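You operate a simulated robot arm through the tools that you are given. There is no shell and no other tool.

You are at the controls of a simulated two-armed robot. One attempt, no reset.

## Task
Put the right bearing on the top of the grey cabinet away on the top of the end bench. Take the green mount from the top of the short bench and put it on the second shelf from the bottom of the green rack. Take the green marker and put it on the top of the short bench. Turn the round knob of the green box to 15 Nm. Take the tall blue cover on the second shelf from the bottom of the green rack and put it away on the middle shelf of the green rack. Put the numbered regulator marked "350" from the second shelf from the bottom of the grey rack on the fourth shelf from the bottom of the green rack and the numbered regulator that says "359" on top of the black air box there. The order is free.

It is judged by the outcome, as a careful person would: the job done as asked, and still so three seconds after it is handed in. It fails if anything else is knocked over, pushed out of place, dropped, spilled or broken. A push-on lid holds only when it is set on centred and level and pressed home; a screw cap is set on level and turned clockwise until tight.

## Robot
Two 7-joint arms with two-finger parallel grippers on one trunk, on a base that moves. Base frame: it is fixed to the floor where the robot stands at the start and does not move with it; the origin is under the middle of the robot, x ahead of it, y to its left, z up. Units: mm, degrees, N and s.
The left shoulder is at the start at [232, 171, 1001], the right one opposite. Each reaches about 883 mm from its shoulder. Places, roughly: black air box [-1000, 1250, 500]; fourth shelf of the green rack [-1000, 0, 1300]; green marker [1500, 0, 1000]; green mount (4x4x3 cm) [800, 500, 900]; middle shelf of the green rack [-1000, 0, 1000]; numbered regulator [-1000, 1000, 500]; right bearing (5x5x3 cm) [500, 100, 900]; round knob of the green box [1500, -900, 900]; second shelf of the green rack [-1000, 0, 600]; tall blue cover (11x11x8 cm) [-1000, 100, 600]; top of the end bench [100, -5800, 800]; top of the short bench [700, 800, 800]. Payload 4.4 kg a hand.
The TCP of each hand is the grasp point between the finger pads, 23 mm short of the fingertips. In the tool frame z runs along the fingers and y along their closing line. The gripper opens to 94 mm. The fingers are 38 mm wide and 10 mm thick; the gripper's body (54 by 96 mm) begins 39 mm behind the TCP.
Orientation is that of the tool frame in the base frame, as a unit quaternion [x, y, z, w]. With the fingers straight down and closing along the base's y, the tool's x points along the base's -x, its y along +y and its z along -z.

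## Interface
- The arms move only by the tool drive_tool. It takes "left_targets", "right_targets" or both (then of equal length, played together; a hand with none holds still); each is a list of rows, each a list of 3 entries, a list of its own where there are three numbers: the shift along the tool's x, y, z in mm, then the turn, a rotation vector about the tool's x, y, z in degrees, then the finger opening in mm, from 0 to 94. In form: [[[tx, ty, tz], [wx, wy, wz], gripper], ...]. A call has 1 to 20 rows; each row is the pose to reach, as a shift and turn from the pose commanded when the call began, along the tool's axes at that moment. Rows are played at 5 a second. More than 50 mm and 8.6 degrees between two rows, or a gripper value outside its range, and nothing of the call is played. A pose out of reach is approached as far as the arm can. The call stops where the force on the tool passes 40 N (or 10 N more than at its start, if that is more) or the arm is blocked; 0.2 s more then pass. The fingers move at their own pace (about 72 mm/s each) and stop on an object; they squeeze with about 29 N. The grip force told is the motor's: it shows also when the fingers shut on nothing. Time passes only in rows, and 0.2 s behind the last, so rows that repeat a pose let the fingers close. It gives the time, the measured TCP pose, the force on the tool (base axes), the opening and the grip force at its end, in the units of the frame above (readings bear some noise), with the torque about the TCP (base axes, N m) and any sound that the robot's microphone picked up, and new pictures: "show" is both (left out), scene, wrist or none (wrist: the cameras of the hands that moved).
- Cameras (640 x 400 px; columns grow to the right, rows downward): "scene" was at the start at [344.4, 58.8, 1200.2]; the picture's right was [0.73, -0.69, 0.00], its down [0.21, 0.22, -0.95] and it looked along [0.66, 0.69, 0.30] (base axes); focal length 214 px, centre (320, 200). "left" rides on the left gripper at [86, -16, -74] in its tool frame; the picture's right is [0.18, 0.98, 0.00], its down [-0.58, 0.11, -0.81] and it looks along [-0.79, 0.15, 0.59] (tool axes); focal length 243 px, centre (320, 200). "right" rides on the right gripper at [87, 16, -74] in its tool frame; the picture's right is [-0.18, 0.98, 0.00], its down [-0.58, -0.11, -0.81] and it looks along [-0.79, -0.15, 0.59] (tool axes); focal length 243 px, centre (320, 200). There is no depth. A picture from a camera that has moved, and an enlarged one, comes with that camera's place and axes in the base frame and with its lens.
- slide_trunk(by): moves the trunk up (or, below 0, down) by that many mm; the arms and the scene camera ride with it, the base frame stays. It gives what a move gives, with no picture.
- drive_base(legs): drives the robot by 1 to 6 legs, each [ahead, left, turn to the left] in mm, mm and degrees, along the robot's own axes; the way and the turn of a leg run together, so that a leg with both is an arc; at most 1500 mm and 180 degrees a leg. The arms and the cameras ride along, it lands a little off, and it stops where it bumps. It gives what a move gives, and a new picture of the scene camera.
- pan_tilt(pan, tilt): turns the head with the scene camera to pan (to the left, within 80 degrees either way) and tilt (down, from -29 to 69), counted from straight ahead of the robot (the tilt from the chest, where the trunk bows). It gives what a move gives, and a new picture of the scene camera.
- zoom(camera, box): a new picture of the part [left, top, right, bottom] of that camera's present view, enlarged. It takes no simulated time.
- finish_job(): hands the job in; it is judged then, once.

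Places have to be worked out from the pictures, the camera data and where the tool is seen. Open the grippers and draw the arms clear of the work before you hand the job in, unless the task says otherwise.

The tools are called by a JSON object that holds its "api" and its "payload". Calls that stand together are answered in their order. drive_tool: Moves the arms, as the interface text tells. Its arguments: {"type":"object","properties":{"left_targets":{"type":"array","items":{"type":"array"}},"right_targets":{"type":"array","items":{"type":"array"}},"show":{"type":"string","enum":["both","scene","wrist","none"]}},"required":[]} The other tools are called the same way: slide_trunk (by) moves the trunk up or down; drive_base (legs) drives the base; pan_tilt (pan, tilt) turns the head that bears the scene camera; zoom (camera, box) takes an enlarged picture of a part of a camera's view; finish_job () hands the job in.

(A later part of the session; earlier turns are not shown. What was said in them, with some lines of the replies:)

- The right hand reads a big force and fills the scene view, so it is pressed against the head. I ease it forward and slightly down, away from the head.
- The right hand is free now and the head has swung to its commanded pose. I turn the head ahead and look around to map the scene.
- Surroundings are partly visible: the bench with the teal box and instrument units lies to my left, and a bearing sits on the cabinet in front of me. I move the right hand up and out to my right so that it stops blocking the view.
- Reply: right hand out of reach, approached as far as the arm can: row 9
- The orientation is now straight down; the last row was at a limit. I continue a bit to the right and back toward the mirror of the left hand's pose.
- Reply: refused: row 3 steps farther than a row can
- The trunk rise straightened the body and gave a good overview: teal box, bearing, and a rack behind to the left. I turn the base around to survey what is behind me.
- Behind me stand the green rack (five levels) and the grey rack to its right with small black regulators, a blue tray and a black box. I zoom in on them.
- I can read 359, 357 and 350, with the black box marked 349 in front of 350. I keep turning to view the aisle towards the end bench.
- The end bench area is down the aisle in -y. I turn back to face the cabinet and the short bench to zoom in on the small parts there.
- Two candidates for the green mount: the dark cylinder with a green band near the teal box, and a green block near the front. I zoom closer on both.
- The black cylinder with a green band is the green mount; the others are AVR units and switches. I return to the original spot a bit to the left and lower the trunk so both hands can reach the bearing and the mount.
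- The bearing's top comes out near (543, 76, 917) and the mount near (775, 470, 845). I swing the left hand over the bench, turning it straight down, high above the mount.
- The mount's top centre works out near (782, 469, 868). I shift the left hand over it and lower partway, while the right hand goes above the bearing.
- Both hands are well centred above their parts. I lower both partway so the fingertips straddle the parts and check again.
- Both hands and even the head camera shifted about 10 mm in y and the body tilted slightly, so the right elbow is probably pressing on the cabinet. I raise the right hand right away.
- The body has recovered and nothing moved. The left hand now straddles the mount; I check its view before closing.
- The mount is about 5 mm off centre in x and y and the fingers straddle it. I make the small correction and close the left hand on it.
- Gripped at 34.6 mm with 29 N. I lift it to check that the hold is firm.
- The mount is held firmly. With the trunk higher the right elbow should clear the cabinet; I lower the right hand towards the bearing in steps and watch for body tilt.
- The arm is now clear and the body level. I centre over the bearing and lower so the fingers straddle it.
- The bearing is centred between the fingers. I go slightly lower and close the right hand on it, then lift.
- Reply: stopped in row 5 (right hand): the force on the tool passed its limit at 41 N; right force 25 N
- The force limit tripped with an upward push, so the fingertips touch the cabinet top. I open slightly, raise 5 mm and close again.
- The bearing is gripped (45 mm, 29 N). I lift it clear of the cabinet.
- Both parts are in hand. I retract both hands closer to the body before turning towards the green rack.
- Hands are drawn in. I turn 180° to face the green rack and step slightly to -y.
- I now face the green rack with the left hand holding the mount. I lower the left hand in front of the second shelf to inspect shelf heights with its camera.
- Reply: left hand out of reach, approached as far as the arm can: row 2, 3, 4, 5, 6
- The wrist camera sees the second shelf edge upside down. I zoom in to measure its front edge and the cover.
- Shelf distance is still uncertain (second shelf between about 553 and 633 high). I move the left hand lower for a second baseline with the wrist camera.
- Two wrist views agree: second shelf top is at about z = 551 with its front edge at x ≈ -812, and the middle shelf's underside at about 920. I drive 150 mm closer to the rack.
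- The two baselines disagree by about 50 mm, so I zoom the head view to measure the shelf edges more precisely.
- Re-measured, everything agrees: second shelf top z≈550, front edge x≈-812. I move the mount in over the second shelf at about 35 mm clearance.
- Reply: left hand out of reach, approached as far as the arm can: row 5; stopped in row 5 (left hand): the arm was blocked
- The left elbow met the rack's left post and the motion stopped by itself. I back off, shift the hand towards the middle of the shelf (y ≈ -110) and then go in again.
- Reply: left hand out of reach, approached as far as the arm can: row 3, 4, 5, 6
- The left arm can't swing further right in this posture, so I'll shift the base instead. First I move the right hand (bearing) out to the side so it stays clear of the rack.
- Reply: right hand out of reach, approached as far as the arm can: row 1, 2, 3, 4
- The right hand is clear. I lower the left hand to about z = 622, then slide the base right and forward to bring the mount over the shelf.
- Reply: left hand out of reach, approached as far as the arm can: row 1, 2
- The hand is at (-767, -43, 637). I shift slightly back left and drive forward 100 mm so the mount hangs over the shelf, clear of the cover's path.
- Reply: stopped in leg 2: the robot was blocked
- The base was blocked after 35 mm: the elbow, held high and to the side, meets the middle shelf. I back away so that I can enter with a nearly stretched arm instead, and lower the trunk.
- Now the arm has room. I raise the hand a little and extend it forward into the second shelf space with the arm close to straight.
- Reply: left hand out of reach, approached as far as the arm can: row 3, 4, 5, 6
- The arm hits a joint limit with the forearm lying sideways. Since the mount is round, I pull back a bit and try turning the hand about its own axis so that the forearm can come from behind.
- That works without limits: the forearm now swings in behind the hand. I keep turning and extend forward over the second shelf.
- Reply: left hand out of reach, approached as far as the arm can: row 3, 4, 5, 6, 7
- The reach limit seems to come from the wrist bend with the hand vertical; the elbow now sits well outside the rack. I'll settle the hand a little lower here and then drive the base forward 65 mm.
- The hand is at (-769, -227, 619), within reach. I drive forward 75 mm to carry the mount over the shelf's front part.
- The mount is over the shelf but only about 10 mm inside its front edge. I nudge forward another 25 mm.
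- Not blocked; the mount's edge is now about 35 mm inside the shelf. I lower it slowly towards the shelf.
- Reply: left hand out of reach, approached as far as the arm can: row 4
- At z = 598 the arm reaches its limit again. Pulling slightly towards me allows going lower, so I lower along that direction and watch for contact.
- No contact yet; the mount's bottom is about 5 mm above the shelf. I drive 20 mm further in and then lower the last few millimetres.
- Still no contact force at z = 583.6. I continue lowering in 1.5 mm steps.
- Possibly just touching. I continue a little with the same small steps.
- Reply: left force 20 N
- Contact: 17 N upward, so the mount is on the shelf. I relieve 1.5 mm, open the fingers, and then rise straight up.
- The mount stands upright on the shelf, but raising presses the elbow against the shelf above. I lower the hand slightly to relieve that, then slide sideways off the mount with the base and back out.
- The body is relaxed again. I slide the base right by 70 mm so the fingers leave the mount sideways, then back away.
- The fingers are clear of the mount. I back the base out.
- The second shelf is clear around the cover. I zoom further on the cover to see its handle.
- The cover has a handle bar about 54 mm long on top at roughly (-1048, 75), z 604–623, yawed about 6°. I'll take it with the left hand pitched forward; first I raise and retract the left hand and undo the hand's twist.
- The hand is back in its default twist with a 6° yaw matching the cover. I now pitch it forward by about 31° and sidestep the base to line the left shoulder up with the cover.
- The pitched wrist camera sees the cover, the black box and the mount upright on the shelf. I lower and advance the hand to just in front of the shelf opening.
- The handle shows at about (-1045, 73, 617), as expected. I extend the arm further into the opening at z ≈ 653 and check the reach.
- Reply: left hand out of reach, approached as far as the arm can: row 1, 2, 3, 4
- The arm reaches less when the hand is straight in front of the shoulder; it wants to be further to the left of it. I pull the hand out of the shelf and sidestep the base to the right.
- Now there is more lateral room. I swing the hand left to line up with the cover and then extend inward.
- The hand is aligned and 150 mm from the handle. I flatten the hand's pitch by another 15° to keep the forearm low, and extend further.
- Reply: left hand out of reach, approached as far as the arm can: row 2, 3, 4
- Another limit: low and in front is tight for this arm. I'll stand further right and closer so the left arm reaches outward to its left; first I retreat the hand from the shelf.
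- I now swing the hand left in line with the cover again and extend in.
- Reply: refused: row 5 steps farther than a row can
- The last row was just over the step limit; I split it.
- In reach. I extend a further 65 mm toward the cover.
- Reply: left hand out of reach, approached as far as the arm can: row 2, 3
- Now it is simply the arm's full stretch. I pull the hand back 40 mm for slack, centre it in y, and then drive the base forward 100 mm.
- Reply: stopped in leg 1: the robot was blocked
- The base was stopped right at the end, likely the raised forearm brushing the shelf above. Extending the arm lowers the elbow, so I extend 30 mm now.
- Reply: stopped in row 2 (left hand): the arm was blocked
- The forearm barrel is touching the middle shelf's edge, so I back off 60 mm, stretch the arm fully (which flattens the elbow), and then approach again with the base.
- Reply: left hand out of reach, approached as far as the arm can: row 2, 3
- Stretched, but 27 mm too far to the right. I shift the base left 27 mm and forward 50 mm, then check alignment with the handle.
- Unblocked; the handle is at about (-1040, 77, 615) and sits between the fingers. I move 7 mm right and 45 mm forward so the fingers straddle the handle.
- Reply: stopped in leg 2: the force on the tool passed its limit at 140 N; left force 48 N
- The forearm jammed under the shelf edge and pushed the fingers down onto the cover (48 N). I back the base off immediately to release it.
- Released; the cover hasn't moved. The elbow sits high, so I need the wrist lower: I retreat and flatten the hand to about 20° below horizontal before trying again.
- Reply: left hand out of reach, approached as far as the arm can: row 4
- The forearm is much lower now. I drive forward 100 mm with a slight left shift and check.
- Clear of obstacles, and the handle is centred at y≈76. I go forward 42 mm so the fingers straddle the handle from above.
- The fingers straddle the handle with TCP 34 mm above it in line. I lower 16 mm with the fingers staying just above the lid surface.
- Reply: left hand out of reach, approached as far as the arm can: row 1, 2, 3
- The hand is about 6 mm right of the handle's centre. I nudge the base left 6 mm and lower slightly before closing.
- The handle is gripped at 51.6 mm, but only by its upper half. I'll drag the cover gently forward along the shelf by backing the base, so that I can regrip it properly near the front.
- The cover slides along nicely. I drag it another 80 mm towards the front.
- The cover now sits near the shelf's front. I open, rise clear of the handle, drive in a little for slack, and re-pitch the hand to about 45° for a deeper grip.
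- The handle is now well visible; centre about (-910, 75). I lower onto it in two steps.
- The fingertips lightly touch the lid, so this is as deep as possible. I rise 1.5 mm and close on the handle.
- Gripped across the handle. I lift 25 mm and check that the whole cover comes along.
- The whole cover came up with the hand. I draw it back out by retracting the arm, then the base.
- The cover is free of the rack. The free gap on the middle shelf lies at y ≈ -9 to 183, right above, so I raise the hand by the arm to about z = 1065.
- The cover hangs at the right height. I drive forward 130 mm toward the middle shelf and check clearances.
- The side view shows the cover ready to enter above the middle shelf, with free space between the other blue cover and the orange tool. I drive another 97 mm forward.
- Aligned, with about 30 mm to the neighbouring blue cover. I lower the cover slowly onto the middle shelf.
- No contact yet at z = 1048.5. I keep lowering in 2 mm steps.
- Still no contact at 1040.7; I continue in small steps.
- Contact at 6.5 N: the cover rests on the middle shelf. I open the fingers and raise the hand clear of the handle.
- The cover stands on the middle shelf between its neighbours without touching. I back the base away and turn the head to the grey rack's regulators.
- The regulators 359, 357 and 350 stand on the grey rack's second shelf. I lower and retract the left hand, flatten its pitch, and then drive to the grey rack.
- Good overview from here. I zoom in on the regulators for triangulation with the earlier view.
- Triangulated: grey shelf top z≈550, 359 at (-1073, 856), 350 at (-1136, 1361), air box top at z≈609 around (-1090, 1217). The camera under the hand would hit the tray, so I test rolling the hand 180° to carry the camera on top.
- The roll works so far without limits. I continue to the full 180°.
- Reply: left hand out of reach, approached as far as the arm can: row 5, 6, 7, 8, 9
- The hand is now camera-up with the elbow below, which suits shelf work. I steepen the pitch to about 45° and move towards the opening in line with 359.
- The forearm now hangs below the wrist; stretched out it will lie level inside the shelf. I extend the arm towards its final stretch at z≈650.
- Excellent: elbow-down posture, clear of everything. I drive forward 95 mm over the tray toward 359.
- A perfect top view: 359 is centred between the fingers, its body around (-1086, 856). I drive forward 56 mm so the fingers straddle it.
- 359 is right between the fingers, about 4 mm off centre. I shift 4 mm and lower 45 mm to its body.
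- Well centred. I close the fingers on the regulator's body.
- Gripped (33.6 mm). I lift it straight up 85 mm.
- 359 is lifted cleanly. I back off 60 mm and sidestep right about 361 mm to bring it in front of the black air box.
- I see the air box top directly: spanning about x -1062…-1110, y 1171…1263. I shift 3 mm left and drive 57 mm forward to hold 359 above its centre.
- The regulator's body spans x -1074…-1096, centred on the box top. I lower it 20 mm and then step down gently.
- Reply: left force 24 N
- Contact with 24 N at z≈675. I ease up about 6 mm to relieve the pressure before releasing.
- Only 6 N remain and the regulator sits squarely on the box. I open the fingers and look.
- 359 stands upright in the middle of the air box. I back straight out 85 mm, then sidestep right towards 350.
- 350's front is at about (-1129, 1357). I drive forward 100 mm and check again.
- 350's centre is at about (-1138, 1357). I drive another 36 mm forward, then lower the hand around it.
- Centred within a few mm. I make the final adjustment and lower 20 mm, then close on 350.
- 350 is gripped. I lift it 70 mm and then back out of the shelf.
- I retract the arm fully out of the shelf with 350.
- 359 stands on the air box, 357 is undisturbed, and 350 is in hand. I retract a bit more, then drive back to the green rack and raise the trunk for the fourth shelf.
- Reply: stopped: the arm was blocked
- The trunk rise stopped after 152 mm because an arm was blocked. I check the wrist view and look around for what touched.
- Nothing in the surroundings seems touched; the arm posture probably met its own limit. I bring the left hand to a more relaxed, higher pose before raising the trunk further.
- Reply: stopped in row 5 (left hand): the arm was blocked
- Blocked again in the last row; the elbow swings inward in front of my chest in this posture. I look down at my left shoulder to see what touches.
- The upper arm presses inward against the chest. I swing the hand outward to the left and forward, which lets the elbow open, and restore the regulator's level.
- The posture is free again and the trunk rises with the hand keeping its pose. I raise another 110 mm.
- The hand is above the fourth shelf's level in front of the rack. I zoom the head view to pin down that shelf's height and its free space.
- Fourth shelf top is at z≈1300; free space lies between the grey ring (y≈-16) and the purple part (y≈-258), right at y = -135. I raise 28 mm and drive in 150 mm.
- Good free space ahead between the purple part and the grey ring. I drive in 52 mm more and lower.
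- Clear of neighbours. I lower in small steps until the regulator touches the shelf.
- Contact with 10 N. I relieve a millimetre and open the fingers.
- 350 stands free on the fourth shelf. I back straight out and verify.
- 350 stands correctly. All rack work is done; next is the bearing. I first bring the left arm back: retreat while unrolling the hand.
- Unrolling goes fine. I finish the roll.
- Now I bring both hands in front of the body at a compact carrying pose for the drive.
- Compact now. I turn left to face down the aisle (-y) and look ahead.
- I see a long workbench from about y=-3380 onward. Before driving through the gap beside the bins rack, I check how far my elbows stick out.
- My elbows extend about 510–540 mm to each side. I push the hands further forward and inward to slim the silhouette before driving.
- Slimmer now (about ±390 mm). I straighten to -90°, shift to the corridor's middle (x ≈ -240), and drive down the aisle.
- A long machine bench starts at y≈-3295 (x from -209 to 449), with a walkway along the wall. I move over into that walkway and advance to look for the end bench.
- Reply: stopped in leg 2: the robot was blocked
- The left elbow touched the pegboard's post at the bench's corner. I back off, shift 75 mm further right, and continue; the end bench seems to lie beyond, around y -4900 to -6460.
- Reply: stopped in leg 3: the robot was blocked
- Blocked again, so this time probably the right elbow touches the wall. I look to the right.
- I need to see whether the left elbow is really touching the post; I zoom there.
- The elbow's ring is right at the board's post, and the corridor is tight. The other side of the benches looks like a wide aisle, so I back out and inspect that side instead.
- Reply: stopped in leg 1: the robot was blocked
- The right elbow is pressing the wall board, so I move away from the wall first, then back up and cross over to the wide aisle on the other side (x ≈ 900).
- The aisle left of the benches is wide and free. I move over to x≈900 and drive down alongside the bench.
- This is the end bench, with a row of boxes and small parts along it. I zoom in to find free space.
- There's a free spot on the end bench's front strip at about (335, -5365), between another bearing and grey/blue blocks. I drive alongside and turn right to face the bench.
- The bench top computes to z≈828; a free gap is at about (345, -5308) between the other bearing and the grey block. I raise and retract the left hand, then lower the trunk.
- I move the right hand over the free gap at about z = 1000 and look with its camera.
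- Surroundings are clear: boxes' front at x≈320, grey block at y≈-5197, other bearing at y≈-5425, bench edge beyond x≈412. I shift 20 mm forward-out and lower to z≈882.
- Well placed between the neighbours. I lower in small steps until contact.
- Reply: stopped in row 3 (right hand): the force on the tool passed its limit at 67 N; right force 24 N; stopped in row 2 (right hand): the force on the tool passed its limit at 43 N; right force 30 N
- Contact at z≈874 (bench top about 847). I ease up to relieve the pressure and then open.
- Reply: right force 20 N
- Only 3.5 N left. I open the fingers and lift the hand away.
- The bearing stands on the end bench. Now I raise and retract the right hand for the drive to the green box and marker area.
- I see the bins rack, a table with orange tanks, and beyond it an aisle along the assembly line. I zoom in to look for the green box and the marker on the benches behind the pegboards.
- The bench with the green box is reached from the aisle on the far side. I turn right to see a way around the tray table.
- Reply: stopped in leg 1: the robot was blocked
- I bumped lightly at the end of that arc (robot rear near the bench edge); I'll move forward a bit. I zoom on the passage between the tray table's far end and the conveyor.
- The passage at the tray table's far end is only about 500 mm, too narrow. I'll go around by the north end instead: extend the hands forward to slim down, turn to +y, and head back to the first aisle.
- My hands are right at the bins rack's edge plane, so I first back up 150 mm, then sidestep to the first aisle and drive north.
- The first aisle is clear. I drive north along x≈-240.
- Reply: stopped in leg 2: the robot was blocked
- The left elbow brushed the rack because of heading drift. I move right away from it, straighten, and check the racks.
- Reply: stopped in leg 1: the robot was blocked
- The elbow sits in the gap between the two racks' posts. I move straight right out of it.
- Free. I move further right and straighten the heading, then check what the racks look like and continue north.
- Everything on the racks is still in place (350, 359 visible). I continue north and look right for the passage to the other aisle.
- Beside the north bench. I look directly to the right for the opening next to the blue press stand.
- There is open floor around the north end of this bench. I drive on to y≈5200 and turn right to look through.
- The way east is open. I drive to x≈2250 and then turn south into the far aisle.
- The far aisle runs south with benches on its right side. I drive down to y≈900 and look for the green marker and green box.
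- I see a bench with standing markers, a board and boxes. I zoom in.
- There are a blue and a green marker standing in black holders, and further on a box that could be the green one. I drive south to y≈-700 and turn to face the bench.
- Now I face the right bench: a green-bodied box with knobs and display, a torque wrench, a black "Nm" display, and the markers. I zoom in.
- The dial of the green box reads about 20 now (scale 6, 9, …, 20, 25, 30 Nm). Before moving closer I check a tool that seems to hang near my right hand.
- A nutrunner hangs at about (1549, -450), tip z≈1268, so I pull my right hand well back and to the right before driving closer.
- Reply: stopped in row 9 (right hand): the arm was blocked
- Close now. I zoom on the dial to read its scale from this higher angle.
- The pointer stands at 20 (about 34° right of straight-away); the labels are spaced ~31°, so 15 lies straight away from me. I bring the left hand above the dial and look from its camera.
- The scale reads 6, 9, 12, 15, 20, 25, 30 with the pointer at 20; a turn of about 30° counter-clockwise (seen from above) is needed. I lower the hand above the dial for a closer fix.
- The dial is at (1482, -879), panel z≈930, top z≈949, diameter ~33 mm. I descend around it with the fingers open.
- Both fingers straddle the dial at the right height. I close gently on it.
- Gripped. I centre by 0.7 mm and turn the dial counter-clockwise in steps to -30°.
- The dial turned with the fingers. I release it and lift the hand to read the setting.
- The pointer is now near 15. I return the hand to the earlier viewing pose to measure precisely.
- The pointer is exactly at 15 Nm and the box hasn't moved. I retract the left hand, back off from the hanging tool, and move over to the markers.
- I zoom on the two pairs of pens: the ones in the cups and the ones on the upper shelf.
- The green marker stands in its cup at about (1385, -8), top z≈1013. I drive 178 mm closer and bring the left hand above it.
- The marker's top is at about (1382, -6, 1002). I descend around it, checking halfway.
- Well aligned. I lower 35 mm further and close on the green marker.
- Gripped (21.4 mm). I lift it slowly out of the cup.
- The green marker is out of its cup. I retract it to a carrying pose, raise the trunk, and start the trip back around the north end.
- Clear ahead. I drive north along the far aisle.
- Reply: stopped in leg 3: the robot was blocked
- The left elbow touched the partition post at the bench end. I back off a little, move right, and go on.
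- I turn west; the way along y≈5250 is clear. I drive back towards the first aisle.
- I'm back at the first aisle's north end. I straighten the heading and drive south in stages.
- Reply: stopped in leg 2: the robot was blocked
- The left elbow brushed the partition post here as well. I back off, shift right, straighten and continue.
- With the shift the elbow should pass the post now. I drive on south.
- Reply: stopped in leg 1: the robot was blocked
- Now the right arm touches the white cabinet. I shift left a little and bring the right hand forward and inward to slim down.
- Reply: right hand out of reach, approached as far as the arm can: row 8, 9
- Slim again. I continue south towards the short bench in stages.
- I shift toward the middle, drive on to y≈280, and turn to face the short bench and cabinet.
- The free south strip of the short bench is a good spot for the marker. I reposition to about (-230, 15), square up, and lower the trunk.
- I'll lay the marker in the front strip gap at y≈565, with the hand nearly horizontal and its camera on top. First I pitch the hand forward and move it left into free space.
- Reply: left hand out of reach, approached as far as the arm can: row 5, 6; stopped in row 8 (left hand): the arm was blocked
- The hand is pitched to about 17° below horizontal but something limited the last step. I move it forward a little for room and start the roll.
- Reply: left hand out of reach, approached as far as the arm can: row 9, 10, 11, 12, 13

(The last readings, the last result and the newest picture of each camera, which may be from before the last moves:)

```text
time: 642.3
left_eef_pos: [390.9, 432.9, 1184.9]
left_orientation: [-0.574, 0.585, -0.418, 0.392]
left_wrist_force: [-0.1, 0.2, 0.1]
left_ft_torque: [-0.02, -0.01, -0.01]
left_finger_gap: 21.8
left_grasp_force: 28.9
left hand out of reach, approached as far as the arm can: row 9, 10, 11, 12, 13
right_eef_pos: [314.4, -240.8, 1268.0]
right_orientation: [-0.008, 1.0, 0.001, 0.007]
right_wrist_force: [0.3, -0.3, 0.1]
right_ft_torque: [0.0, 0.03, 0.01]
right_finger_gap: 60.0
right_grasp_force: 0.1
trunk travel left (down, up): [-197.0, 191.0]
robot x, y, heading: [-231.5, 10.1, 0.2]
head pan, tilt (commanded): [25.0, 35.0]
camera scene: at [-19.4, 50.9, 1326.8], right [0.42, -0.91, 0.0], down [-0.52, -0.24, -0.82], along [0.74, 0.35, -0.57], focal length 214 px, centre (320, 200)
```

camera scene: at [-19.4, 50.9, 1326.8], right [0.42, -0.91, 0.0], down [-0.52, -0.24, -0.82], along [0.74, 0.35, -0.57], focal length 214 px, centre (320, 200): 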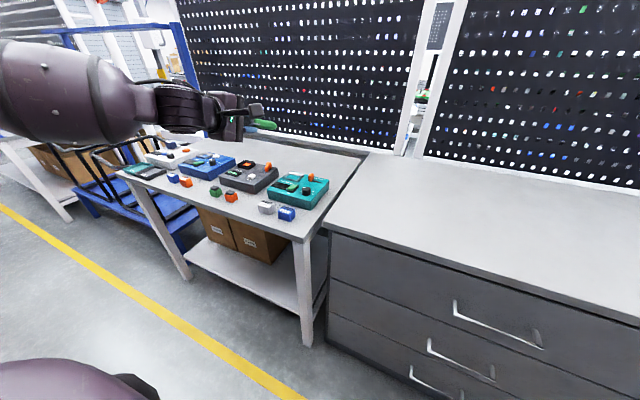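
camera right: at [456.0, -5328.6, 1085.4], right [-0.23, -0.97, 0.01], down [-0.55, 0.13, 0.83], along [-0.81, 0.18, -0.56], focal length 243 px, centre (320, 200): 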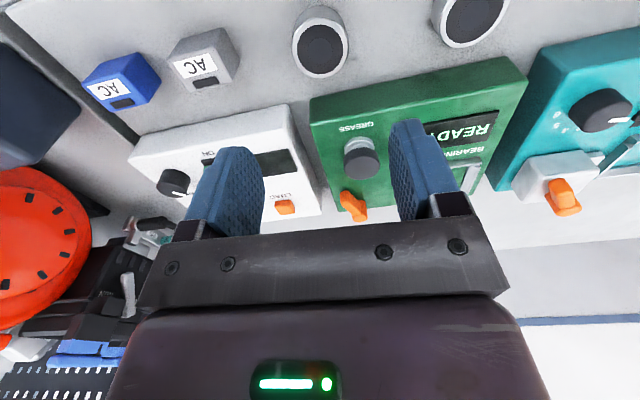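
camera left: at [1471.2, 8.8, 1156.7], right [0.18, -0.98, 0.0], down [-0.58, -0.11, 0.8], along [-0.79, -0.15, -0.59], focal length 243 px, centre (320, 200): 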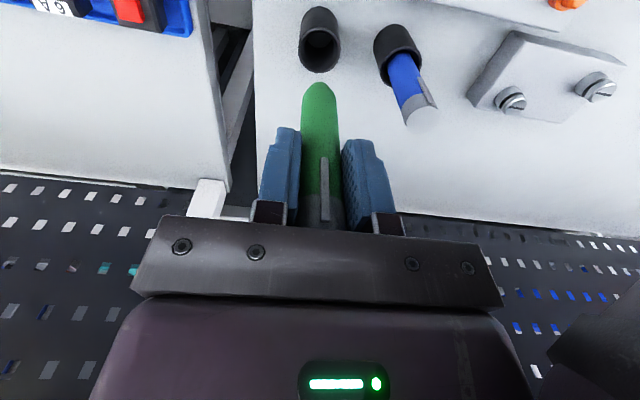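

Half of the roll is done, though the hand drifted up. I continue the second half from here.

{"api": "drive_tool", "payload": {"left_targets": [[[0, 0, 0], [0, 0, -8], 14], [[0, 0, 0], [0, 0, -16], 14], [[0, 0, 0], [0, 0, -24], 14], [[0, 0, 0], [0, 0, -32], 14], [[0, 0, 0], [0, 0, -40], 14], [[0, 0, 0], [0, 0, -48], 14], [[0, 0, 0], [0, 0, -56], 14], [[0, 0, 0], [0, 0, -64], 14], [[0, 0, 0], [0, 0, -72], 14], [[0, 0, 0], [0, 0, -80], 14], [[0, 0, 0], [0, 0, -88], 14]], "show": "both"}}

```text
time: 644.7
left_eef_pos: [396.7, 433.5, 1182.9]
left_orientation: [0.819, -0.023, 0.573, 0.009]
left_wrist_force: [0.3, 0.2, 0.3]
left_ft_torque: [-0.02, 0.05, 0.03]
left_finger_gap: 21.3
left_grasp_force: 29.5
left hand out of reach, approached as far as the arm can: row 1, 2, 3
right_eef_pos: [315.6, -241.8, 1268.5]
right_orientation: [-0.009, 1.0, 0.002, 0.008]
right_wrist_force: [-0.6, -0.1, 0.4]
right_ft_torque: [-0.01, -0.02, 0.0]
right_finger_gap: 59.8
right_grasp_force: 0.2
trunk travel left (down, up): [-197.0, 191.0]
robot x, y, heading: [-228.2, 9.6, 0.0]
head pan, tilt (commanded): [25.0, 35.0]
camera scene: at [-19.0, 49.8, 1326.7], right [0.42, -0.91, 0.0], down [-0.52, -0.24, -0.82], along [0.74, 0.35, -0.57], focal length 214 px, centre (320, 200)
camera left: at [358.1, 449.8, 1290.5], right [0.02, -0.99, 0.16], down [-0.96, -0.06, -0.27], along [0.28, -0.15, -0.95], focal length 243 px, centre (320, 200)
```

scene: 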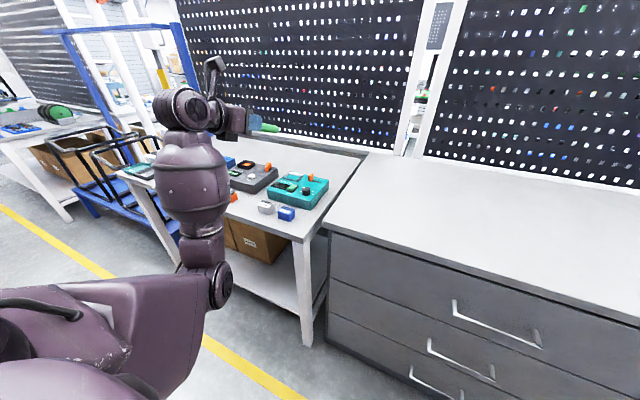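
left: 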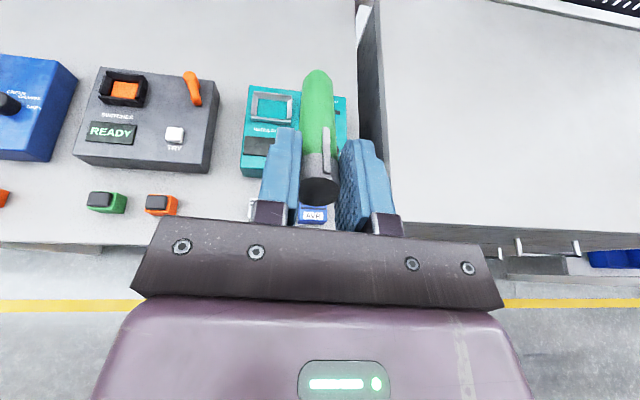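

The hand is now camera-up with the marker pointing forward. From above I see a free gap between the white block and the orange block, continuing between the teal and grey boxes (centre y≈569). I move over it and lower to z≈960.

{"api": "drive_tool", "payload": {"left_targets": [[[-30, -19, 10], [0.3, 1.4, 0], 14], [[-60, -38, 21], [0.6, 2.9, 0], 14], [[-90, -57, 31], [0.9, 4.3, 0], 14], [[-119, -76, 42], [1.3, 5.7, 0], 14], [[-149, -95, 52], [1.6, 7.1, 0], 14], [[-179, -114, 62], [1.9, 8.6, 0], 14], [[-209, -133, 73], [2.2, 10, -0.8], 14]], "show": "both"}}

```text
time: 646.3
left_eef_pos: [396.7, 568.4, 964.6]
left_orientation: [0.766, -0.007, 0.642, -0.001]
left_wrist_force: [-0.9, 1.1, -0.9]
left_ft_torque: [0.0, -0.02, -0.01]
left_finger_gap: 21.6
left_grasp_force: 28.9
right_eef_pos: [314.1, -240.5, 1267.0]
right_orientation: [-0.009, 1.0, 0.001, 0.007]
right_wrist_force: [-0.2, -0.8, 0.6]
right_ft_torque: [0.02, -0.02, 0.0]
right_finger_gap: 60.1
right_grasp_force: 0.0
trunk travel left (down, up): [-197.0, 191.0]
robot x, y, heading: [-228.9, 9.1, 0.2]
head pan, tilt (commanded): [25.0, 35.0]
camera scene: at [-19.3, 51.1, 1326.7], right [0.42, -0.91, 0.0], down [-0.52, -0.24, -0.82], along [0.74, 0.35, -0.57], focal length 214 px, centre (320, 200)
camera left: at [337.9, 584.9, 1061.6], right [0.03, -0.98, 0.17], down [-0.9, -0.1, -0.43], along [0.44, -0.14, -0.89], focal length 243 px, centre (320, 200)
```

scene: 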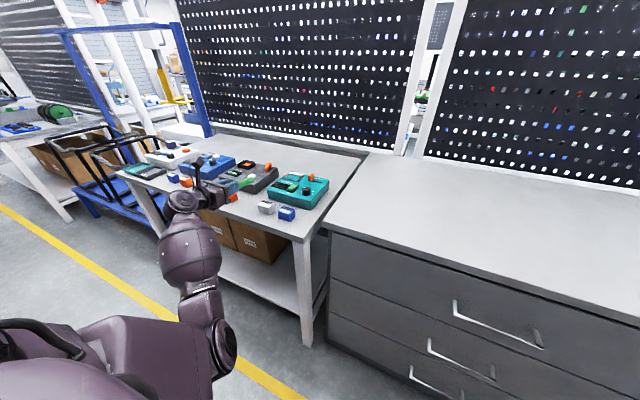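
left: 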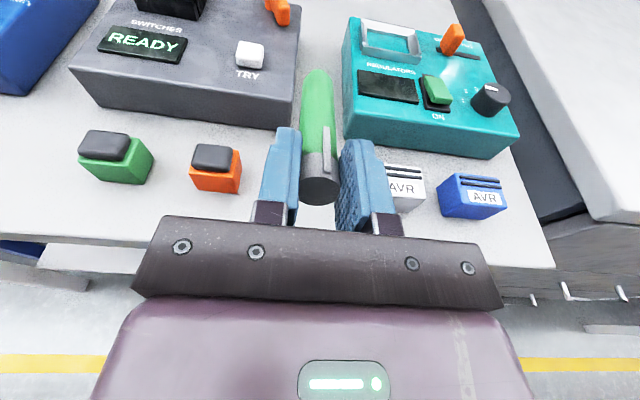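

Perfect view: the marker points into the gap between the grey and teal boxes. I shift to y≈553, go forward to x≈455 and lower to z≈895.

{"api": "drive_tool", "payload": {"left_targets": [[[-10, 8, 22], [0, 0, 0], 14], [[-30, 15, 45], [0, 0, 0], 14], [[-45, 15, 60], [0, 0, 0], 14], [[-58, 15, 69], [0, 0, 0], 14]], "show": "both"}}

```text
time: 647.3
left_eef_pos: [455.7, 556.0, 895.6]
left_orientation: [0.766, -0.007, 0.643, -0.001]
left_wrist_force: [-0.3, 1.2, -0.2]
left_ft_torque: [0.0, 0.0, -0.02]
left_finger_gap: 21.3
left_grasp_force: 29.0
right_eef_pos: [315.5, -242.3, 1268.1]
right_orientation: [-0.009, 1.0, 0.003, 0.007]
right_wrist_force: [-0.4, -0.6, -0.7]
right_ft_torque: [-0.01, 0.0, 0.02]
right_finger_gap: 60.2
right_grasp_force: 0.1
trunk travel left (down, up): [-197.0, 191.0]
robot x, y, heading: [-230.2, 10.1, 0.2]
head pan, tilt (commanded): [25.0, 35.0]
camera scene: at [-19.3, 50.5, 1326.8], right [0.42, -0.91, 0.0], down [-0.52, -0.24, -0.82], along [0.74, 0.35, -0.57], focal length 214 px, centre (320, 200)
camera left: at [397.9, 571.4, 994.7], right [0.03, -0.98, 0.17], down [-0.9, -0.1, -0.43], along [0.44, -0.14, -0.89], focal length 243 px, centre (320, 200)
```

scene: 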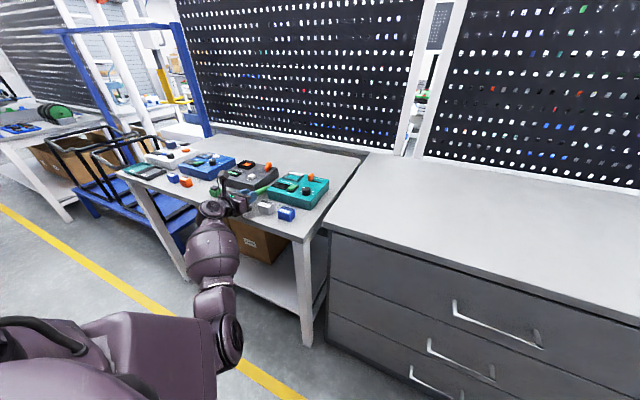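
left: 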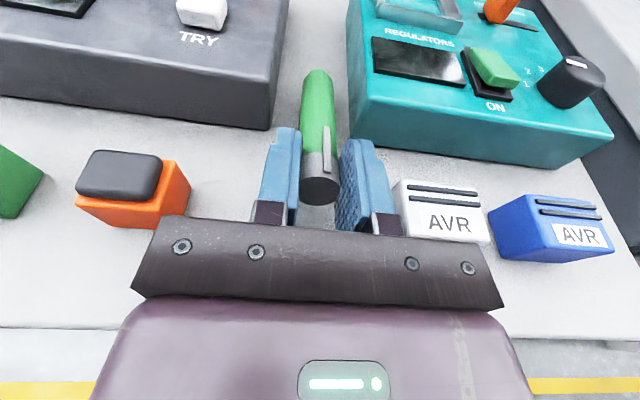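

All clear around. I lower 20 mm and then in small steps until the marker or fingers touch.

{"api": "drive_tool", "payload": {"left_targets": [[[-8, 0, 1.4], [0, 0, 0], 14], [[-15, 0, 2.6], [0, 0, 0], 14], [[-20, 0, 3.5], [0, 0, 0], 14]], "show": "none"}}

{"api": "drive_tool", "payload": {"left_targets": [[[-1.5, 0, 0.3], [0, 0, 0], 14], [[-3, 0, 0.5], [0, 0, 0], 14]], "show": "none"}}

```text
time: 648.1
left_eef_pos: [455.1, 556.6, 891.3]
left_orientation: [0.758, -0.008, 0.652, -0.008]
left_wrist_force: [-4.7, -1.4, 25.3]
left_ft_torque: [-0.47, 1.53, -0.05]
left_finger_gap: 21.4
left_grasp_force: 29.1
right_eef_pos: [312.5, -243.0, 1269.2]
right_orientation: [-0.009, 1.0, 0.002, 0.007]
right_wrist_force: [-0.7, -0.6, 0.6]
right_ft_torque: [-0.01, -0.01, -0.01]
right_finger_gap: 60.0
right_grasp_force: 0.2
trunk travel left (down, up): [-197.0, 191.0]
robot x, y, heading: [-227.2, 11.2, 0.3]
head pan, tilt (commanded): [25.0, 35.0]
stopped in row 3 (left hand): the force on the tool passed its limit at 43 N (the readings are from after the stop); the commanded pose is now the measured one
```

```text
time: 648.8
left_eef_pos: [456.4, 557.2, 891.0]
left_orientation: [0.757, -0.009, 0.653, -0.01]
left_wrist_force: [-3.3, -1.8, 21.3]
left_ft_torque: [-0.37, 1.33, -0.12]
left_finger_gap: 21.6
left_grasp_force: 28.9
right_eef_pos: [312.4, -242.2, 1267.2]
right_orientation: [-0.01, 1.0, 0.003, 0.007]
right_wrist_force: [0.5, 0.3, 0.4]
right_ft_torque: [0.02, 0.01, 0.01]
right_finger_gap: 59.8
right_grasp_force: 0.0
trunk travel left (down, up): [-197.0, 191.0]
robot x, y, heading: [-227.2, 11.1, 0.2]
head pan, tilt (commanded): [25.0, 35.0]
stopped in row 2 (left hand): the force on the tool passed its limit at 41 N (the readings are from after the stop); the commanded pose is now the measured one
```

The hand's underside touched the bench's front edge (torque shows a contact 55 mm behind the grip). I raise slightly and back up 20 mm so that the gripper body stays in front of the edge.

{"api": "drive_tool", "payload": {"left_targets": [[[4, 0, -2], [0, 0, 0], 14], [[5, 0, -12], [0, -1.5, 0], 14], [[4, 0, -21], [0, -3, 0], 14]], "show": "wrist"}}

```text
time: 649.6
left_eef_pos: [437.6, 558.4, 891.0]
left_orientation: [0.778, -0.008, 0.629, -0.007]
left_wrist_force: [0.0, -0.8, 0.2]
left_ft_torque: [-0.02, -0.05, 0.04]
left_finger_gap: 21.5
left_grasp_force: 29.0
right_eef_pos: [315.1, -241.1, 1267.9]
right_orientation: [-0.008, 1.0, 0.002, 0.006]
right_wrist_force: [-0.4, -1.1, -0.5]
right_ft_torque: [0.01, 0.01, -0.01]
right_finger_gap: 60.0
right_grasp_force: 0.0
trunk travel left (down, up): [-197.0, 191.0]
robot x, y, heading: [-227.3, 10.0, 0.5]
head pan, tilt (commanded): [25.0, 35.0]
camera left: at [383.5, 573.9, 991.3], right [0.04, -0.99, 0.16], down [-0.91, -0.1, -0.4], along [0.41, -0.13, -0.9], focal length 243 px, centre (320, 200)
```

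left: 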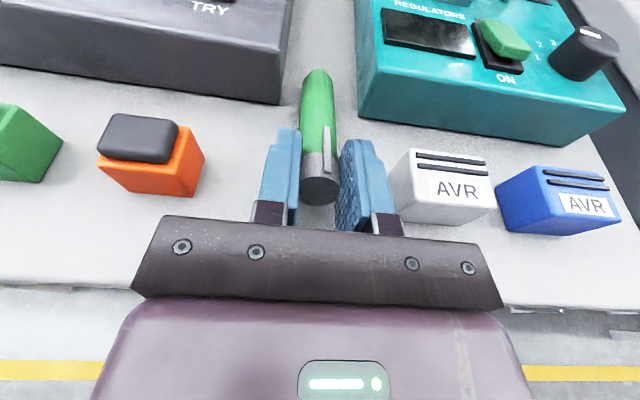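

Now the hand's underside is just clear of the edge. I move back 8 mm more and lower in small steps.

{"api": "drive_tool", "payload": {"left_targets": [[[-1, 0, -8], [0, 0, 0], 14], [[-9, 0, -6], [0, 0, 0], 14], [[-15, 0, -4.8], [0, 0, 0], 14]], "show": "none"}}

{"api": "drive_tool", "payload": {"left_targets": [[[-1.5, 0, 0.3], [0, 0, 0], 14], [[-3, 0, 0.6], [0, 0, 0], 14]], "show": "none"}}

```text
time: 650.4
left_eef_pos: [428.8, 558.5, 880.6]
left_orientation: [0.775, -0.008, 0.632, -0.009]
left_wrist_force: [-3.9, 0.9, 9.4]
left_ft_torque: [0.02, -0.92, 0.04]
left_finger_gap: 21.7
left_grasp_force: 28.8
right_eef_pos: [313.3, -240.2, 1269.0]
right_orientation: [-0.009, 1.0, 0.002, 0.007]
right_wrist_force: [0.7, 0.2, 0.4]
right_ft_torque: [-0.01, 0.01, -0.02]
right_finger_gap: 60.1
right_grasp_force: 0.0
trunk travel left (down, up): [-197.0, 191.0]
robot x, y, heading: [-231.1, 6.9, 0.2]
head pan, tilt (commanded): [25.0, 35.0]
```

```text
time: 651.0
left_eef_pos: [429.0, 559.4, 878.5]
left_orientation: [0.776, -0.009, 0.631, -0.008]
left_wrist_force: [-3.6, 1.2, 9.5]
left_ft_torque: [0.03, -0.85, 0.07]
left_finger_gap: 21.7
left_grasp_force: 29.0
right_eef_pos: [314.9, -240.5, 1269.7]
right_orientation: [-0.009, 1.0, 0.002, 0.007]
right_wrist_force: [0.3, 0.3, 0.0]
right_ft_torque: [-0.02, -0.02, 0.02]
right_finger_gap: 60.3
right_grasp_force: 0.1
trunk travel left (down, up): [-197.0, 191.0]
robot x, y, heading: [-225.7, 13.7, 0.2]
head pan, tilt (commanded): [25.0, 35.0]
```

The contact is now at the marker's tip, 90 mm ahead, with 9.5 N: the marker is resting on the bench. I lower a couple more millimetres to flatten it.

{"api": "drive_tool", "payload": {"left_targets": [[[-1.5, 0, 0.3], [0, 0, 0], 14], [[-3, 0, 0.6], [0, 0, 0], 14]], "show": "both"}}

{"api": "zoom", "payload": {"camera": "scene", "box": [180, 150, 340, 250]}}

```text
time: 651.6
left_eef_pos: [429.6, 557.2, 873.8]
left_orientation: [0.776, -0.007, 0.631, -0.009]
left_wrist_force: [-2.6, 2.0, 8.8]
left_ft_torque: [0.06, -0.92, 0.14]
left_finger_gap: 21.5
left_grasp_force: 29.2
right_eef_pos: [314.7, -241.0, 1269.3]
right_orientation: [-0.009, 1.0, 0.002, 0.006]
right_wrist_force: [0.3, 0.4, -0.6]
right_ft_torque: [0.0, 0.02, 0.03]
right_finger_gap: 60.0
right_grasp_force: 0.1
trunk travel left (down, up): [-197.0, 191.0]
robot x, y, heading: [-226.6, 11.2, 0.4]
head pan, tilt (commanded): [25.0, 35.0]
camera scene: at [-20.6, 50.2, 1327.1], right [0.43, -0.91, 0.0], down [-0.52, -0.24, -0.82], along [0.74, 0.35, -0.57], focal length 214 px, centre (320, 200)
camera left: at [374.9, 572.3, 974.7], right [0.04, -0.99, 0.16], down [-0.91, -0.1, -0.41], along [0.42, -0.13, -0.9], focal length 243 px, centre (320, 200)
```

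scene: 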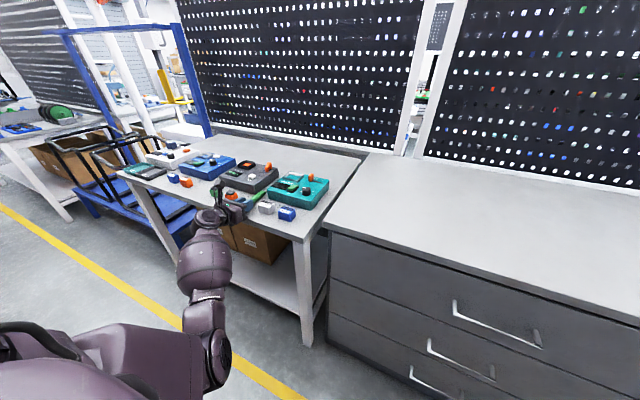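
left: 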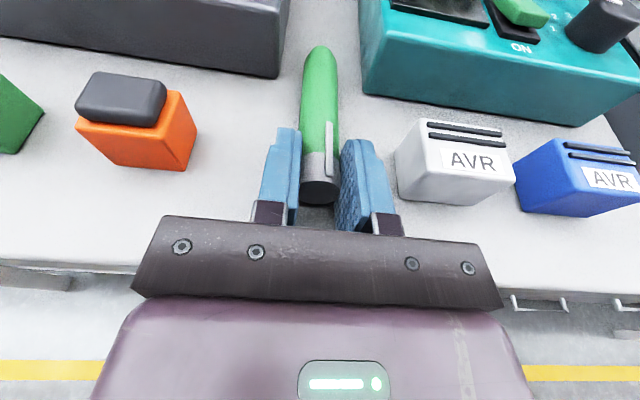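

```text
4.00 times, centred on (260, 200) of scene
camera zoom: at [-20.6, 50.2, 1327.1], right [0.43, -0.91, 0.0], down [-0.52, -0.24, -0.82], along [0.74, 0.35, -0.57], focal length 858 px, centre (560, 200)
```

zoom: 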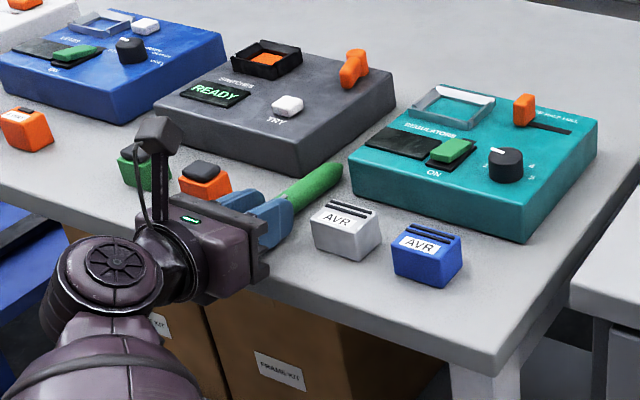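

The marker is flattening in the grip as it rests on the bench. I lower 3 mm more.

{"api": "drive_tool", "payload": {"left_targets": [[[-1.5, 0, 0.3], [0, 0, 0], 14], [[-3, 0, 0.6], [0, 0, 0], 14]], "show": "none"}}

```text
time: 652.2
left_eef_pos: [430.0, 557.3, 873.9]
left_orientation: [0.776, -0.008, 0.631, -0.009]
left_wrist_force: [-0.9, 2.3, 14.1]
left_ft_torque: [-0.13, -0.46, 0.11]
left_finger_gap: 21.5
left_grasp_force: 29.1
right_eef_pos: [314.5, -240.4, 1269.7]
right_orientation: [-0.008, 1.0, 0.002, 0.008]
right_wrist_force: [0.1, -0.3, 0.2]
right_ft_torque: [0.0, 0.02, 0.01]
right_finger_gap: 60.0
right_grasp_force: 0.1
trunk travel left (down, up): [-197.0, 191.0]
robot x, y, heading: [-227.3, 8.8, 0.2]
head pan, tilt (commanded): [25.0, 35.0]
```

The fingertips now touch the bench too, so this is as low as possible. I relieve 1.5 mm and open the fingers slowly.

{"api": "drive_tool", "payload": {"left_targets": [[[2, 0, -0.4], [0, 0, 0], 14], [[2, 0, -0.4], [0, 0, 0], 22], [[2, 0, -0.4], [0, 0, 0], 24], [[2, 0, -0.4], [0, 0, 0], 28], [[2, 0, -0.4], [0, 0, 0], 34], [[2, 0, -0.4], [0, 0, 0], 40], [[2, 0, -0.4], [0, 0, 0], 40]], "show": "both"}}

{"api": "zoom", "payload": {"camera": "scene", "box": [180, 150, 340, 250]}}

```text
time: 653.8
left_eef_pos: [428.1, 560.2, 873.0]
left_orientation: [0.776, -0.006, 0.631, -0.009]
left_wrist_force: [-1.9, 9.2, 11.5]
left_ft_torque: [0.01, -0.16, 0.17]
left_finger_gap: 35.7
left_grasp_force: 0.2
right_eef_pos: [314.6, -239.7, 1269.2]
right_orientation: [-0.009, 1.0, 0.002, 0.007]
right_wrist_force: [0.2, -0.4, -0.6]
right_ft_torque: [-0.01, 0.04, 0.01]
right_finger_gap: 60.1
right_grasp_force: 0.0
trunk travel left (down, up): [-197.0, 191.0]
robot x, y, heading: [-226.2, 10.6, 0.2]
head pan, tilt (commanded): [25.0, 35.0]
camera scene: at [-20.6, 51.0, 1327.0], right [0.43, -0.91, 0.0], down [-0.52, -0.24, -0.82], along [0.74, 0.35, -0.57], focal length 214 px, centre (320, 200)
camera left: at [374.4, 573.6, 973.8], right [0.04, -0.99, 0.16], down [-0.91, -0.1, -0.41], along [0.42, -0.13, -0.9], focal length 243 px, centre (320, 200)
```

scene: 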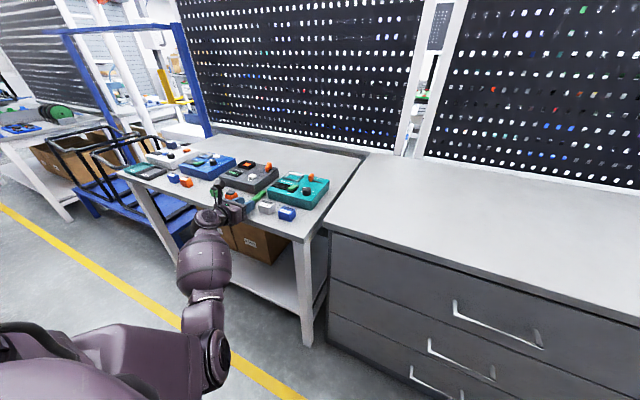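
left: 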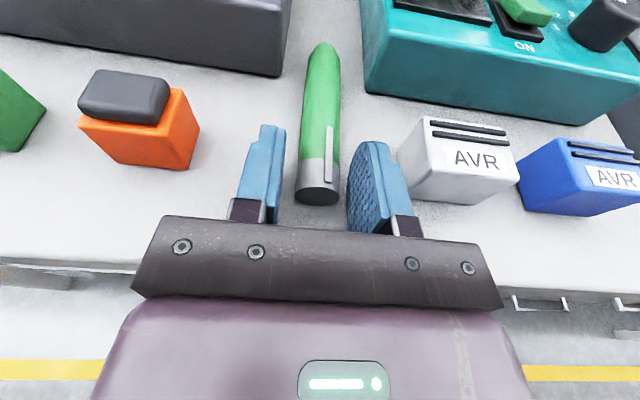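

```text
4.00 times, centred on (260, 200) of scene
camera zoom: at [-20.6, 51.0, 1327.0], right [0.43, -0.91, 0.0], down [-0.52, -0.24, -0.82], along [0.74, 0.35, -0.57], focal length 858 px, centre (560, 200)
```

zoom: 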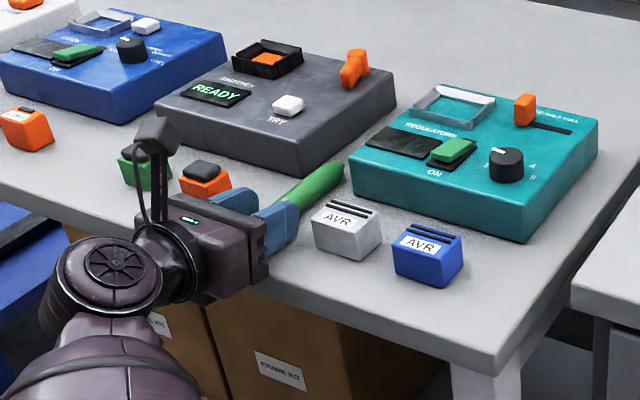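

The marker is released and lies between the fingers; the right finger just touches the white block, so I close slightly and lift the hand straight up.

{"api": "drive_tool", "payload": {"left_targets": [[[0, 0, 0], [0, 0, 0], 32], [[3, 0, 0], [0, 0, 0], 32], [[10, 0, -2], [0, 0, 0], 32], [[25, 0, -5], [0, 0, 0], 32], [[45, 0, -9], [0, 0, 0], 32], [[70, 0, -14], [0, 0, 0], 32]], "show": "both"}}

{"api": "zoom", "payload": {"camera": "scene", "box": [180, 150, 340, 250]}}

```text
time: 655.2
left_eef_pos: [429.4, 555.8, 944.1]
left_orientation: [0.776, -0.008, 0.63, -0.008]
left_wrist_force: [-0.1, 0.3, 0.4]
left_ft_torque: [0.03, 0.01, 0.01]
left_finger_gap: 32.2
left_grasp_force: 0.1
right_eef_pos: [314.9, -241.4, 1268.4]
right_orientation: [-0.009, 1.0, 0.002, 0.007]
right_wrist_force: [1.0, -0.1, 0.3]
right_ft_torque: [-0.04, 0.02, 0.0]
right_finger_gap: 60.0
right_grasp_force: 0.1
trunk travel left (down, up): [-197.0, 191.0]
robot x, y, heading: [-231.3, 15.1, 0.3]
head pan, tilt (commanded): [25.0, 35.0]
camera scene: at [-19.7, 50.5, 1326.9], right [0.42, -0.91, 0.0], down [-0.52, -0.24, -0.82], along [0.74, 0.35, -0.57], focal length 214 px, centre (320, 200)
camera left: at [374.7, 570.0, 1043.6], right [0.04, -0.99, 0.16], down [-0.91, -0.1, -0.41], along [0.42, -0.13, -0.9], focal length 243 px, centre (320, 200)
```

scene: 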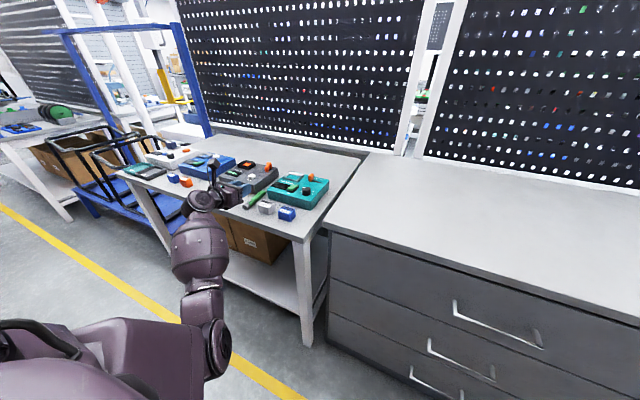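
left: 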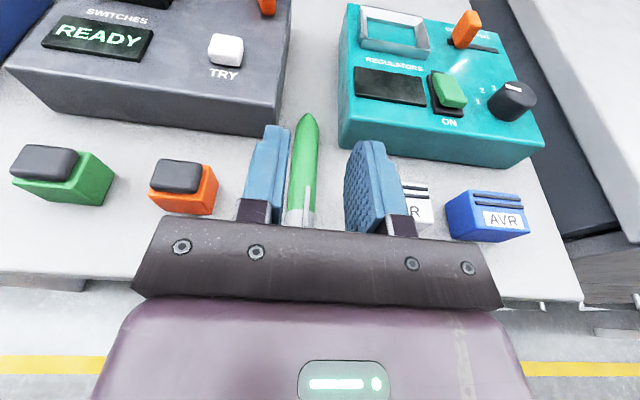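

```text
4.00 times, centred on (260, 200) of scene
camera zoom: at [-19.7, 50.5, 1326.9], right [0.42, -0.91, 0.0], down [-0.52, -0.24, -0.82], along [0.74, 0.35, -0.57], focal length 858 px, centre (560, 200)
```

zoom: 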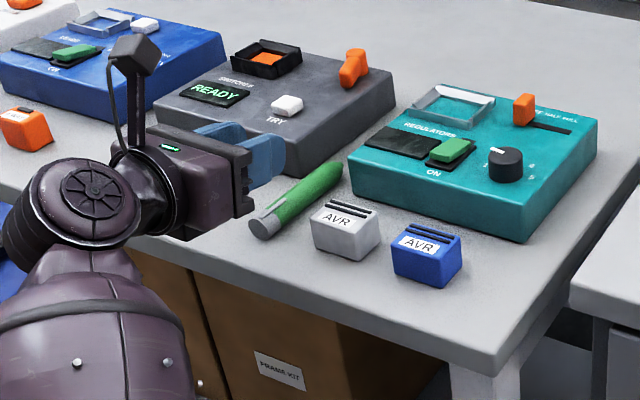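

The green marker lies flat and clear on the short bench, and the blocks around it are undisturbed. I withdraw the left arm upward and back.

{"api": "drive_tool", "payload": {"left_targets": [[[30, 5, -8], [0, 0, 0], 32], [[60, 10, -30], [0, 0, 0], 32], [[85, 15, -60], [0, 0, 0], 32], [[100, 20, -90], [0, 0, 0], 32], [[110, 25, -115], [0, 0, 0], 32]], "show": "scene"}}

{"api": "drive_base", "payload": {"legs": [[-120, 0, 0]]}}

{"api": "zoom", "payload": {"camera": "scene", "box": [140, 120, 380, 270]}}

```text
time: 656.4
left_eef_pos: [342.7, 530.8, 1077.0]
left_orientation: [0.776, -0.008, 0.63, -0.007]
left_wrist_force: [0.4, 1.0, 0.4]
left_ft_torque: [-0.01, 0.01, 0.04]
left_finger_gap: 32.0
left_grasp_force: 0.1
right_eef_pos: [314.4, -241.7, 1269.5]
right_orientation: [-0.009, 1.0, 0.002, 0.007]
right_wrist_force: [0.2, -0.5, 1.4]
right_ft_torque: [0.03, -0.01, 0.03]
right_finger_gap: 59.9
right_grasp_force: 0.1
trunk travel left (down, up): [-197.0, 191.0]
robot x, y, heading: [-226.6, 11.0, 0.1]
head pan, tilt (commanded): [25.0, 35.0]
camera scene: at [-19.8, 50.5, 1326.9], right [0.42, -0.91, 0.0], down [-0.52, -0.24, -0.82], along [0.74, 0.35, -0.57], focal length 214 px, centre (320, 200)
```

scene: 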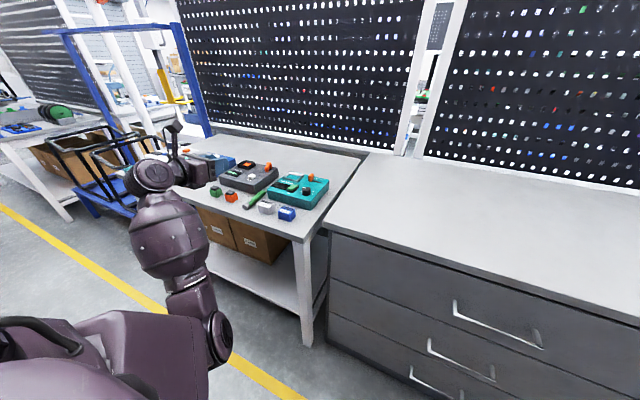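

```text
time: 657.6
left_eef_pos: [227.4, 529.7, 1076.1]
left_orientation: [0.775, -0.009, 0.631, -0.007]
left_wrist_force: [-0.8, 0.5, 0.6]
left_ft_torque: [0.04, 0.01, 0.0]
left_finger_gap: 31.9
left_grasp_force: 0.1
right_eef_pos: [196.4, -243.4, 1268.8]
right_orientation: [-0.007, 1.0, 0.002, 0.007]
right_wrist_force: [-0.5, 0.5, 0.4]
right_ft_torque: [-0.02, -0.03, -0.03]
right_finger_gap: 60.0
right_grasp_force: 0.3
trunk travel left (down, up): [-197.0, 191.0]
robot x, y, heading: [-346.8, 9.6, -0.2]
head pan, tilt (commanded): [25.0, 35.0]
camera scene: at [-136.3, 50.0, 1326.9], right [0.42, -0.91, 0.0], down [-0.52, -0.24, -0.82], along [0.74, 0.35, -0.57], focal length 214 px, centre (320, 200)
```

scene: 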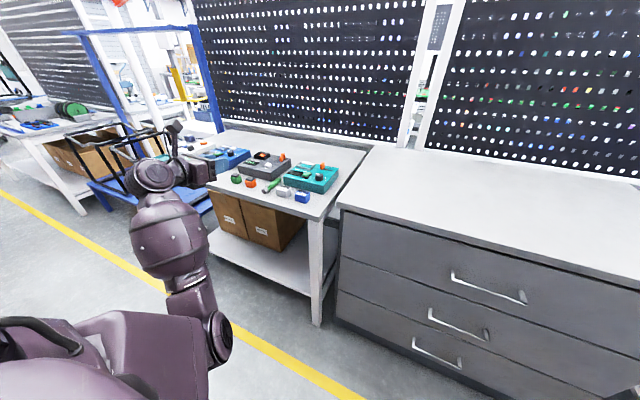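

```text
2.67 times, centred on (260, 195) of scene
camera zoom: at [-136.3, 50.0, 1326.9], right [0.42, -0.91, 0.0], down [-0.52, -0.24, -0.82], along [0.74, 0.35, -0.57], focal length 572 px, centre (480, 213)
```

zoom: 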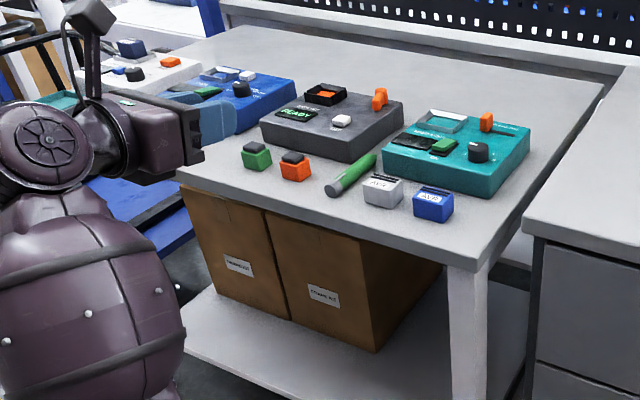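

Everything at the bench looks right. I open the left gripper and take a last look back towards the grey rack as far as the head turns.

{"api": "drive_tool", "payload": {"left_targets": [[[0, 0, 0], [0, 0, 0], 60], [[0, 0, 0], [0, 0, 0], 60]], "show": "none"}}

{"api": "pan_tilt", "payload": {"pan": 80, "tilt": 25}}

{"api": "zoom", "payload": {"camera": "scene", "box": [0, 100, 240, 300]}}

```text
time: 658.2
left_eef_pos: [227.3, 530.2, 1075.7]
left_orientation: [0.776, -0.009, 0.63, -0.007]
left_wrist_force: [-0.3, -0.9, 0.1]
left_ft_torque: [0.0, 0.0, -0.01]
left_finger_gap: 59.9
left_grasp_force: 0.1
right_eef_pos: [198.6, -241.9, 1269.9]
right_orientation: [-0.008, 1.0, 0.002, 0.007]
right_wrist_force: [-0.2, 0.6, 0.2]
right_ft_torque: [0.02, -0.02, -0.02]
right_finger_gap: 60.0
right_grasp_force: 0.1
trunk travel left (down, up): [-197.0, 191.0]
robot x, y, heading: [-340.7, 10.5, 0.0]
head pan, tilt (commanded): [25.0, 35.0]
```

```text
time: 659.4
left_eef_pos: [227.8, 530.1, 1074.8]
left_orientation: [0.776, -0.009, 0.63, -0.007]
left_wrist_force: [0.2, -0.3, -0.4]
left_ft_torque: [-0.01, -0.02, 0.01]
left_finger_gap: 60.0
left_grasp_force: 0.2
right_eef_pos: [198.5, -243.4, 1268.1]
right_orientation: [-0.007, 1.0, 0.002, 0.006]
right_wrist_force: [0.1, 0.3, -0.9]
right_ft_torque: [0.01, 0.04, 0.02]
right_finger_gap: 60.1
right_grasp_force: 0.1
trunk travel left (down, up): [-197.0, 191.0]
robot x, y, heading: [-345.9, 11.8, -0.1]
head pan, tilt (commanded): [80.0, 25.0]
camera scene: at [-199.1, 103.5, 1342.6], right [0.98, -0.17, 0.0], down [-0.07, -0.42, -0.91], along [0.16, 0.89, -0.42], focal length 214 px, centre (320, 200)
```

scene: 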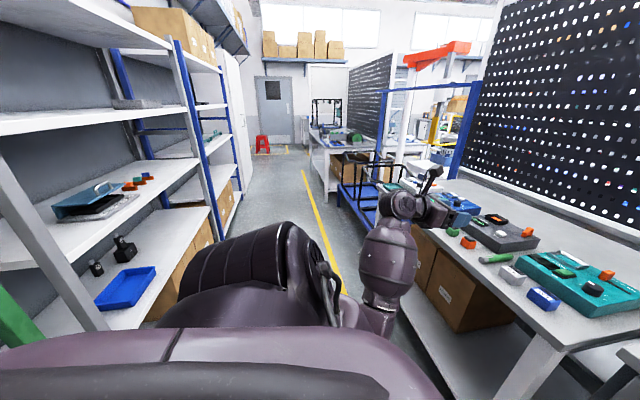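

```text
2.00 times, centred on (120, 200) of scene
camera zoom: at [-199.1, 103.5, 1342.6], right [0.98, -0.17, 0.0], down [-0.07, -0.42, -0.91], along [0.16, 0.89, -0.42], focal length 429 px, centre (720, 200)
```

zoom: 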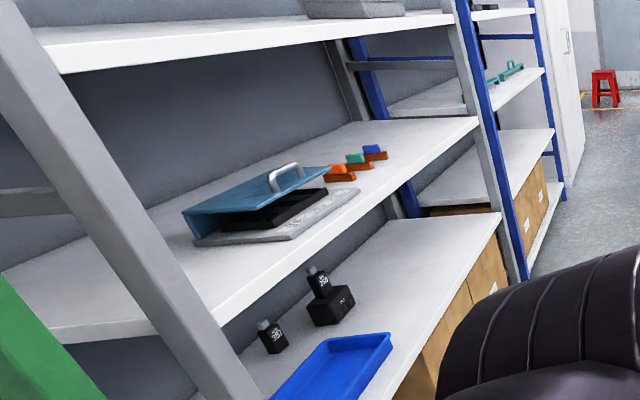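

359 stands on the air box, 357 is untouched, and the marker lies on the short bench; 350, the cover and the mount were seen in place after the last contact near that rack. Grippers are open and the arms are clear, so I hand the job in.

{"api": "finish_job", "payload": {}}

```text
The job is handed in.
```

I did all seven parts of the job and handed it in. I could not see the green rack from where I finished. My last full look at it was earlier, after my elbow had touched the posts.

- **Right bearing:** it stands on the end bench, on the front strip beside another bearing that was already there. It was the only bearing on the grey cabinet.
- **Green mount:** it stands upright on the second shelf of the green rack.
- **Green marker:** it lies flat on the short bench, between the grey and teal boxes and clear of the small blocks.
- **Round knob:** it points at 15 Nm. It was at 20.
- **Tall blue cover:** it is on the middle shelf of the green rack, between the other blue cover and the orange tool. I dragged it forward on the lower shelf to get a better grip before lifting it.
- **Regulators:** 350 stands on the fourth shelf of the green rack. 359 stands on top of the black air box, seen upright at the end.

**Bumps:**
- My elbows touched the green and grey rack posts, the pegboard and partition posts, the notice board on the wall and the white cabinet.
- The base touched the machine bench once.
- I pressed hard, up to 140 N for a moment, when the arm jammed against the tall blue cover.
- A finger touched the white block on the short bench as I released the marker.

I saw nothing fall, tip or move out of place in the views afterwards.
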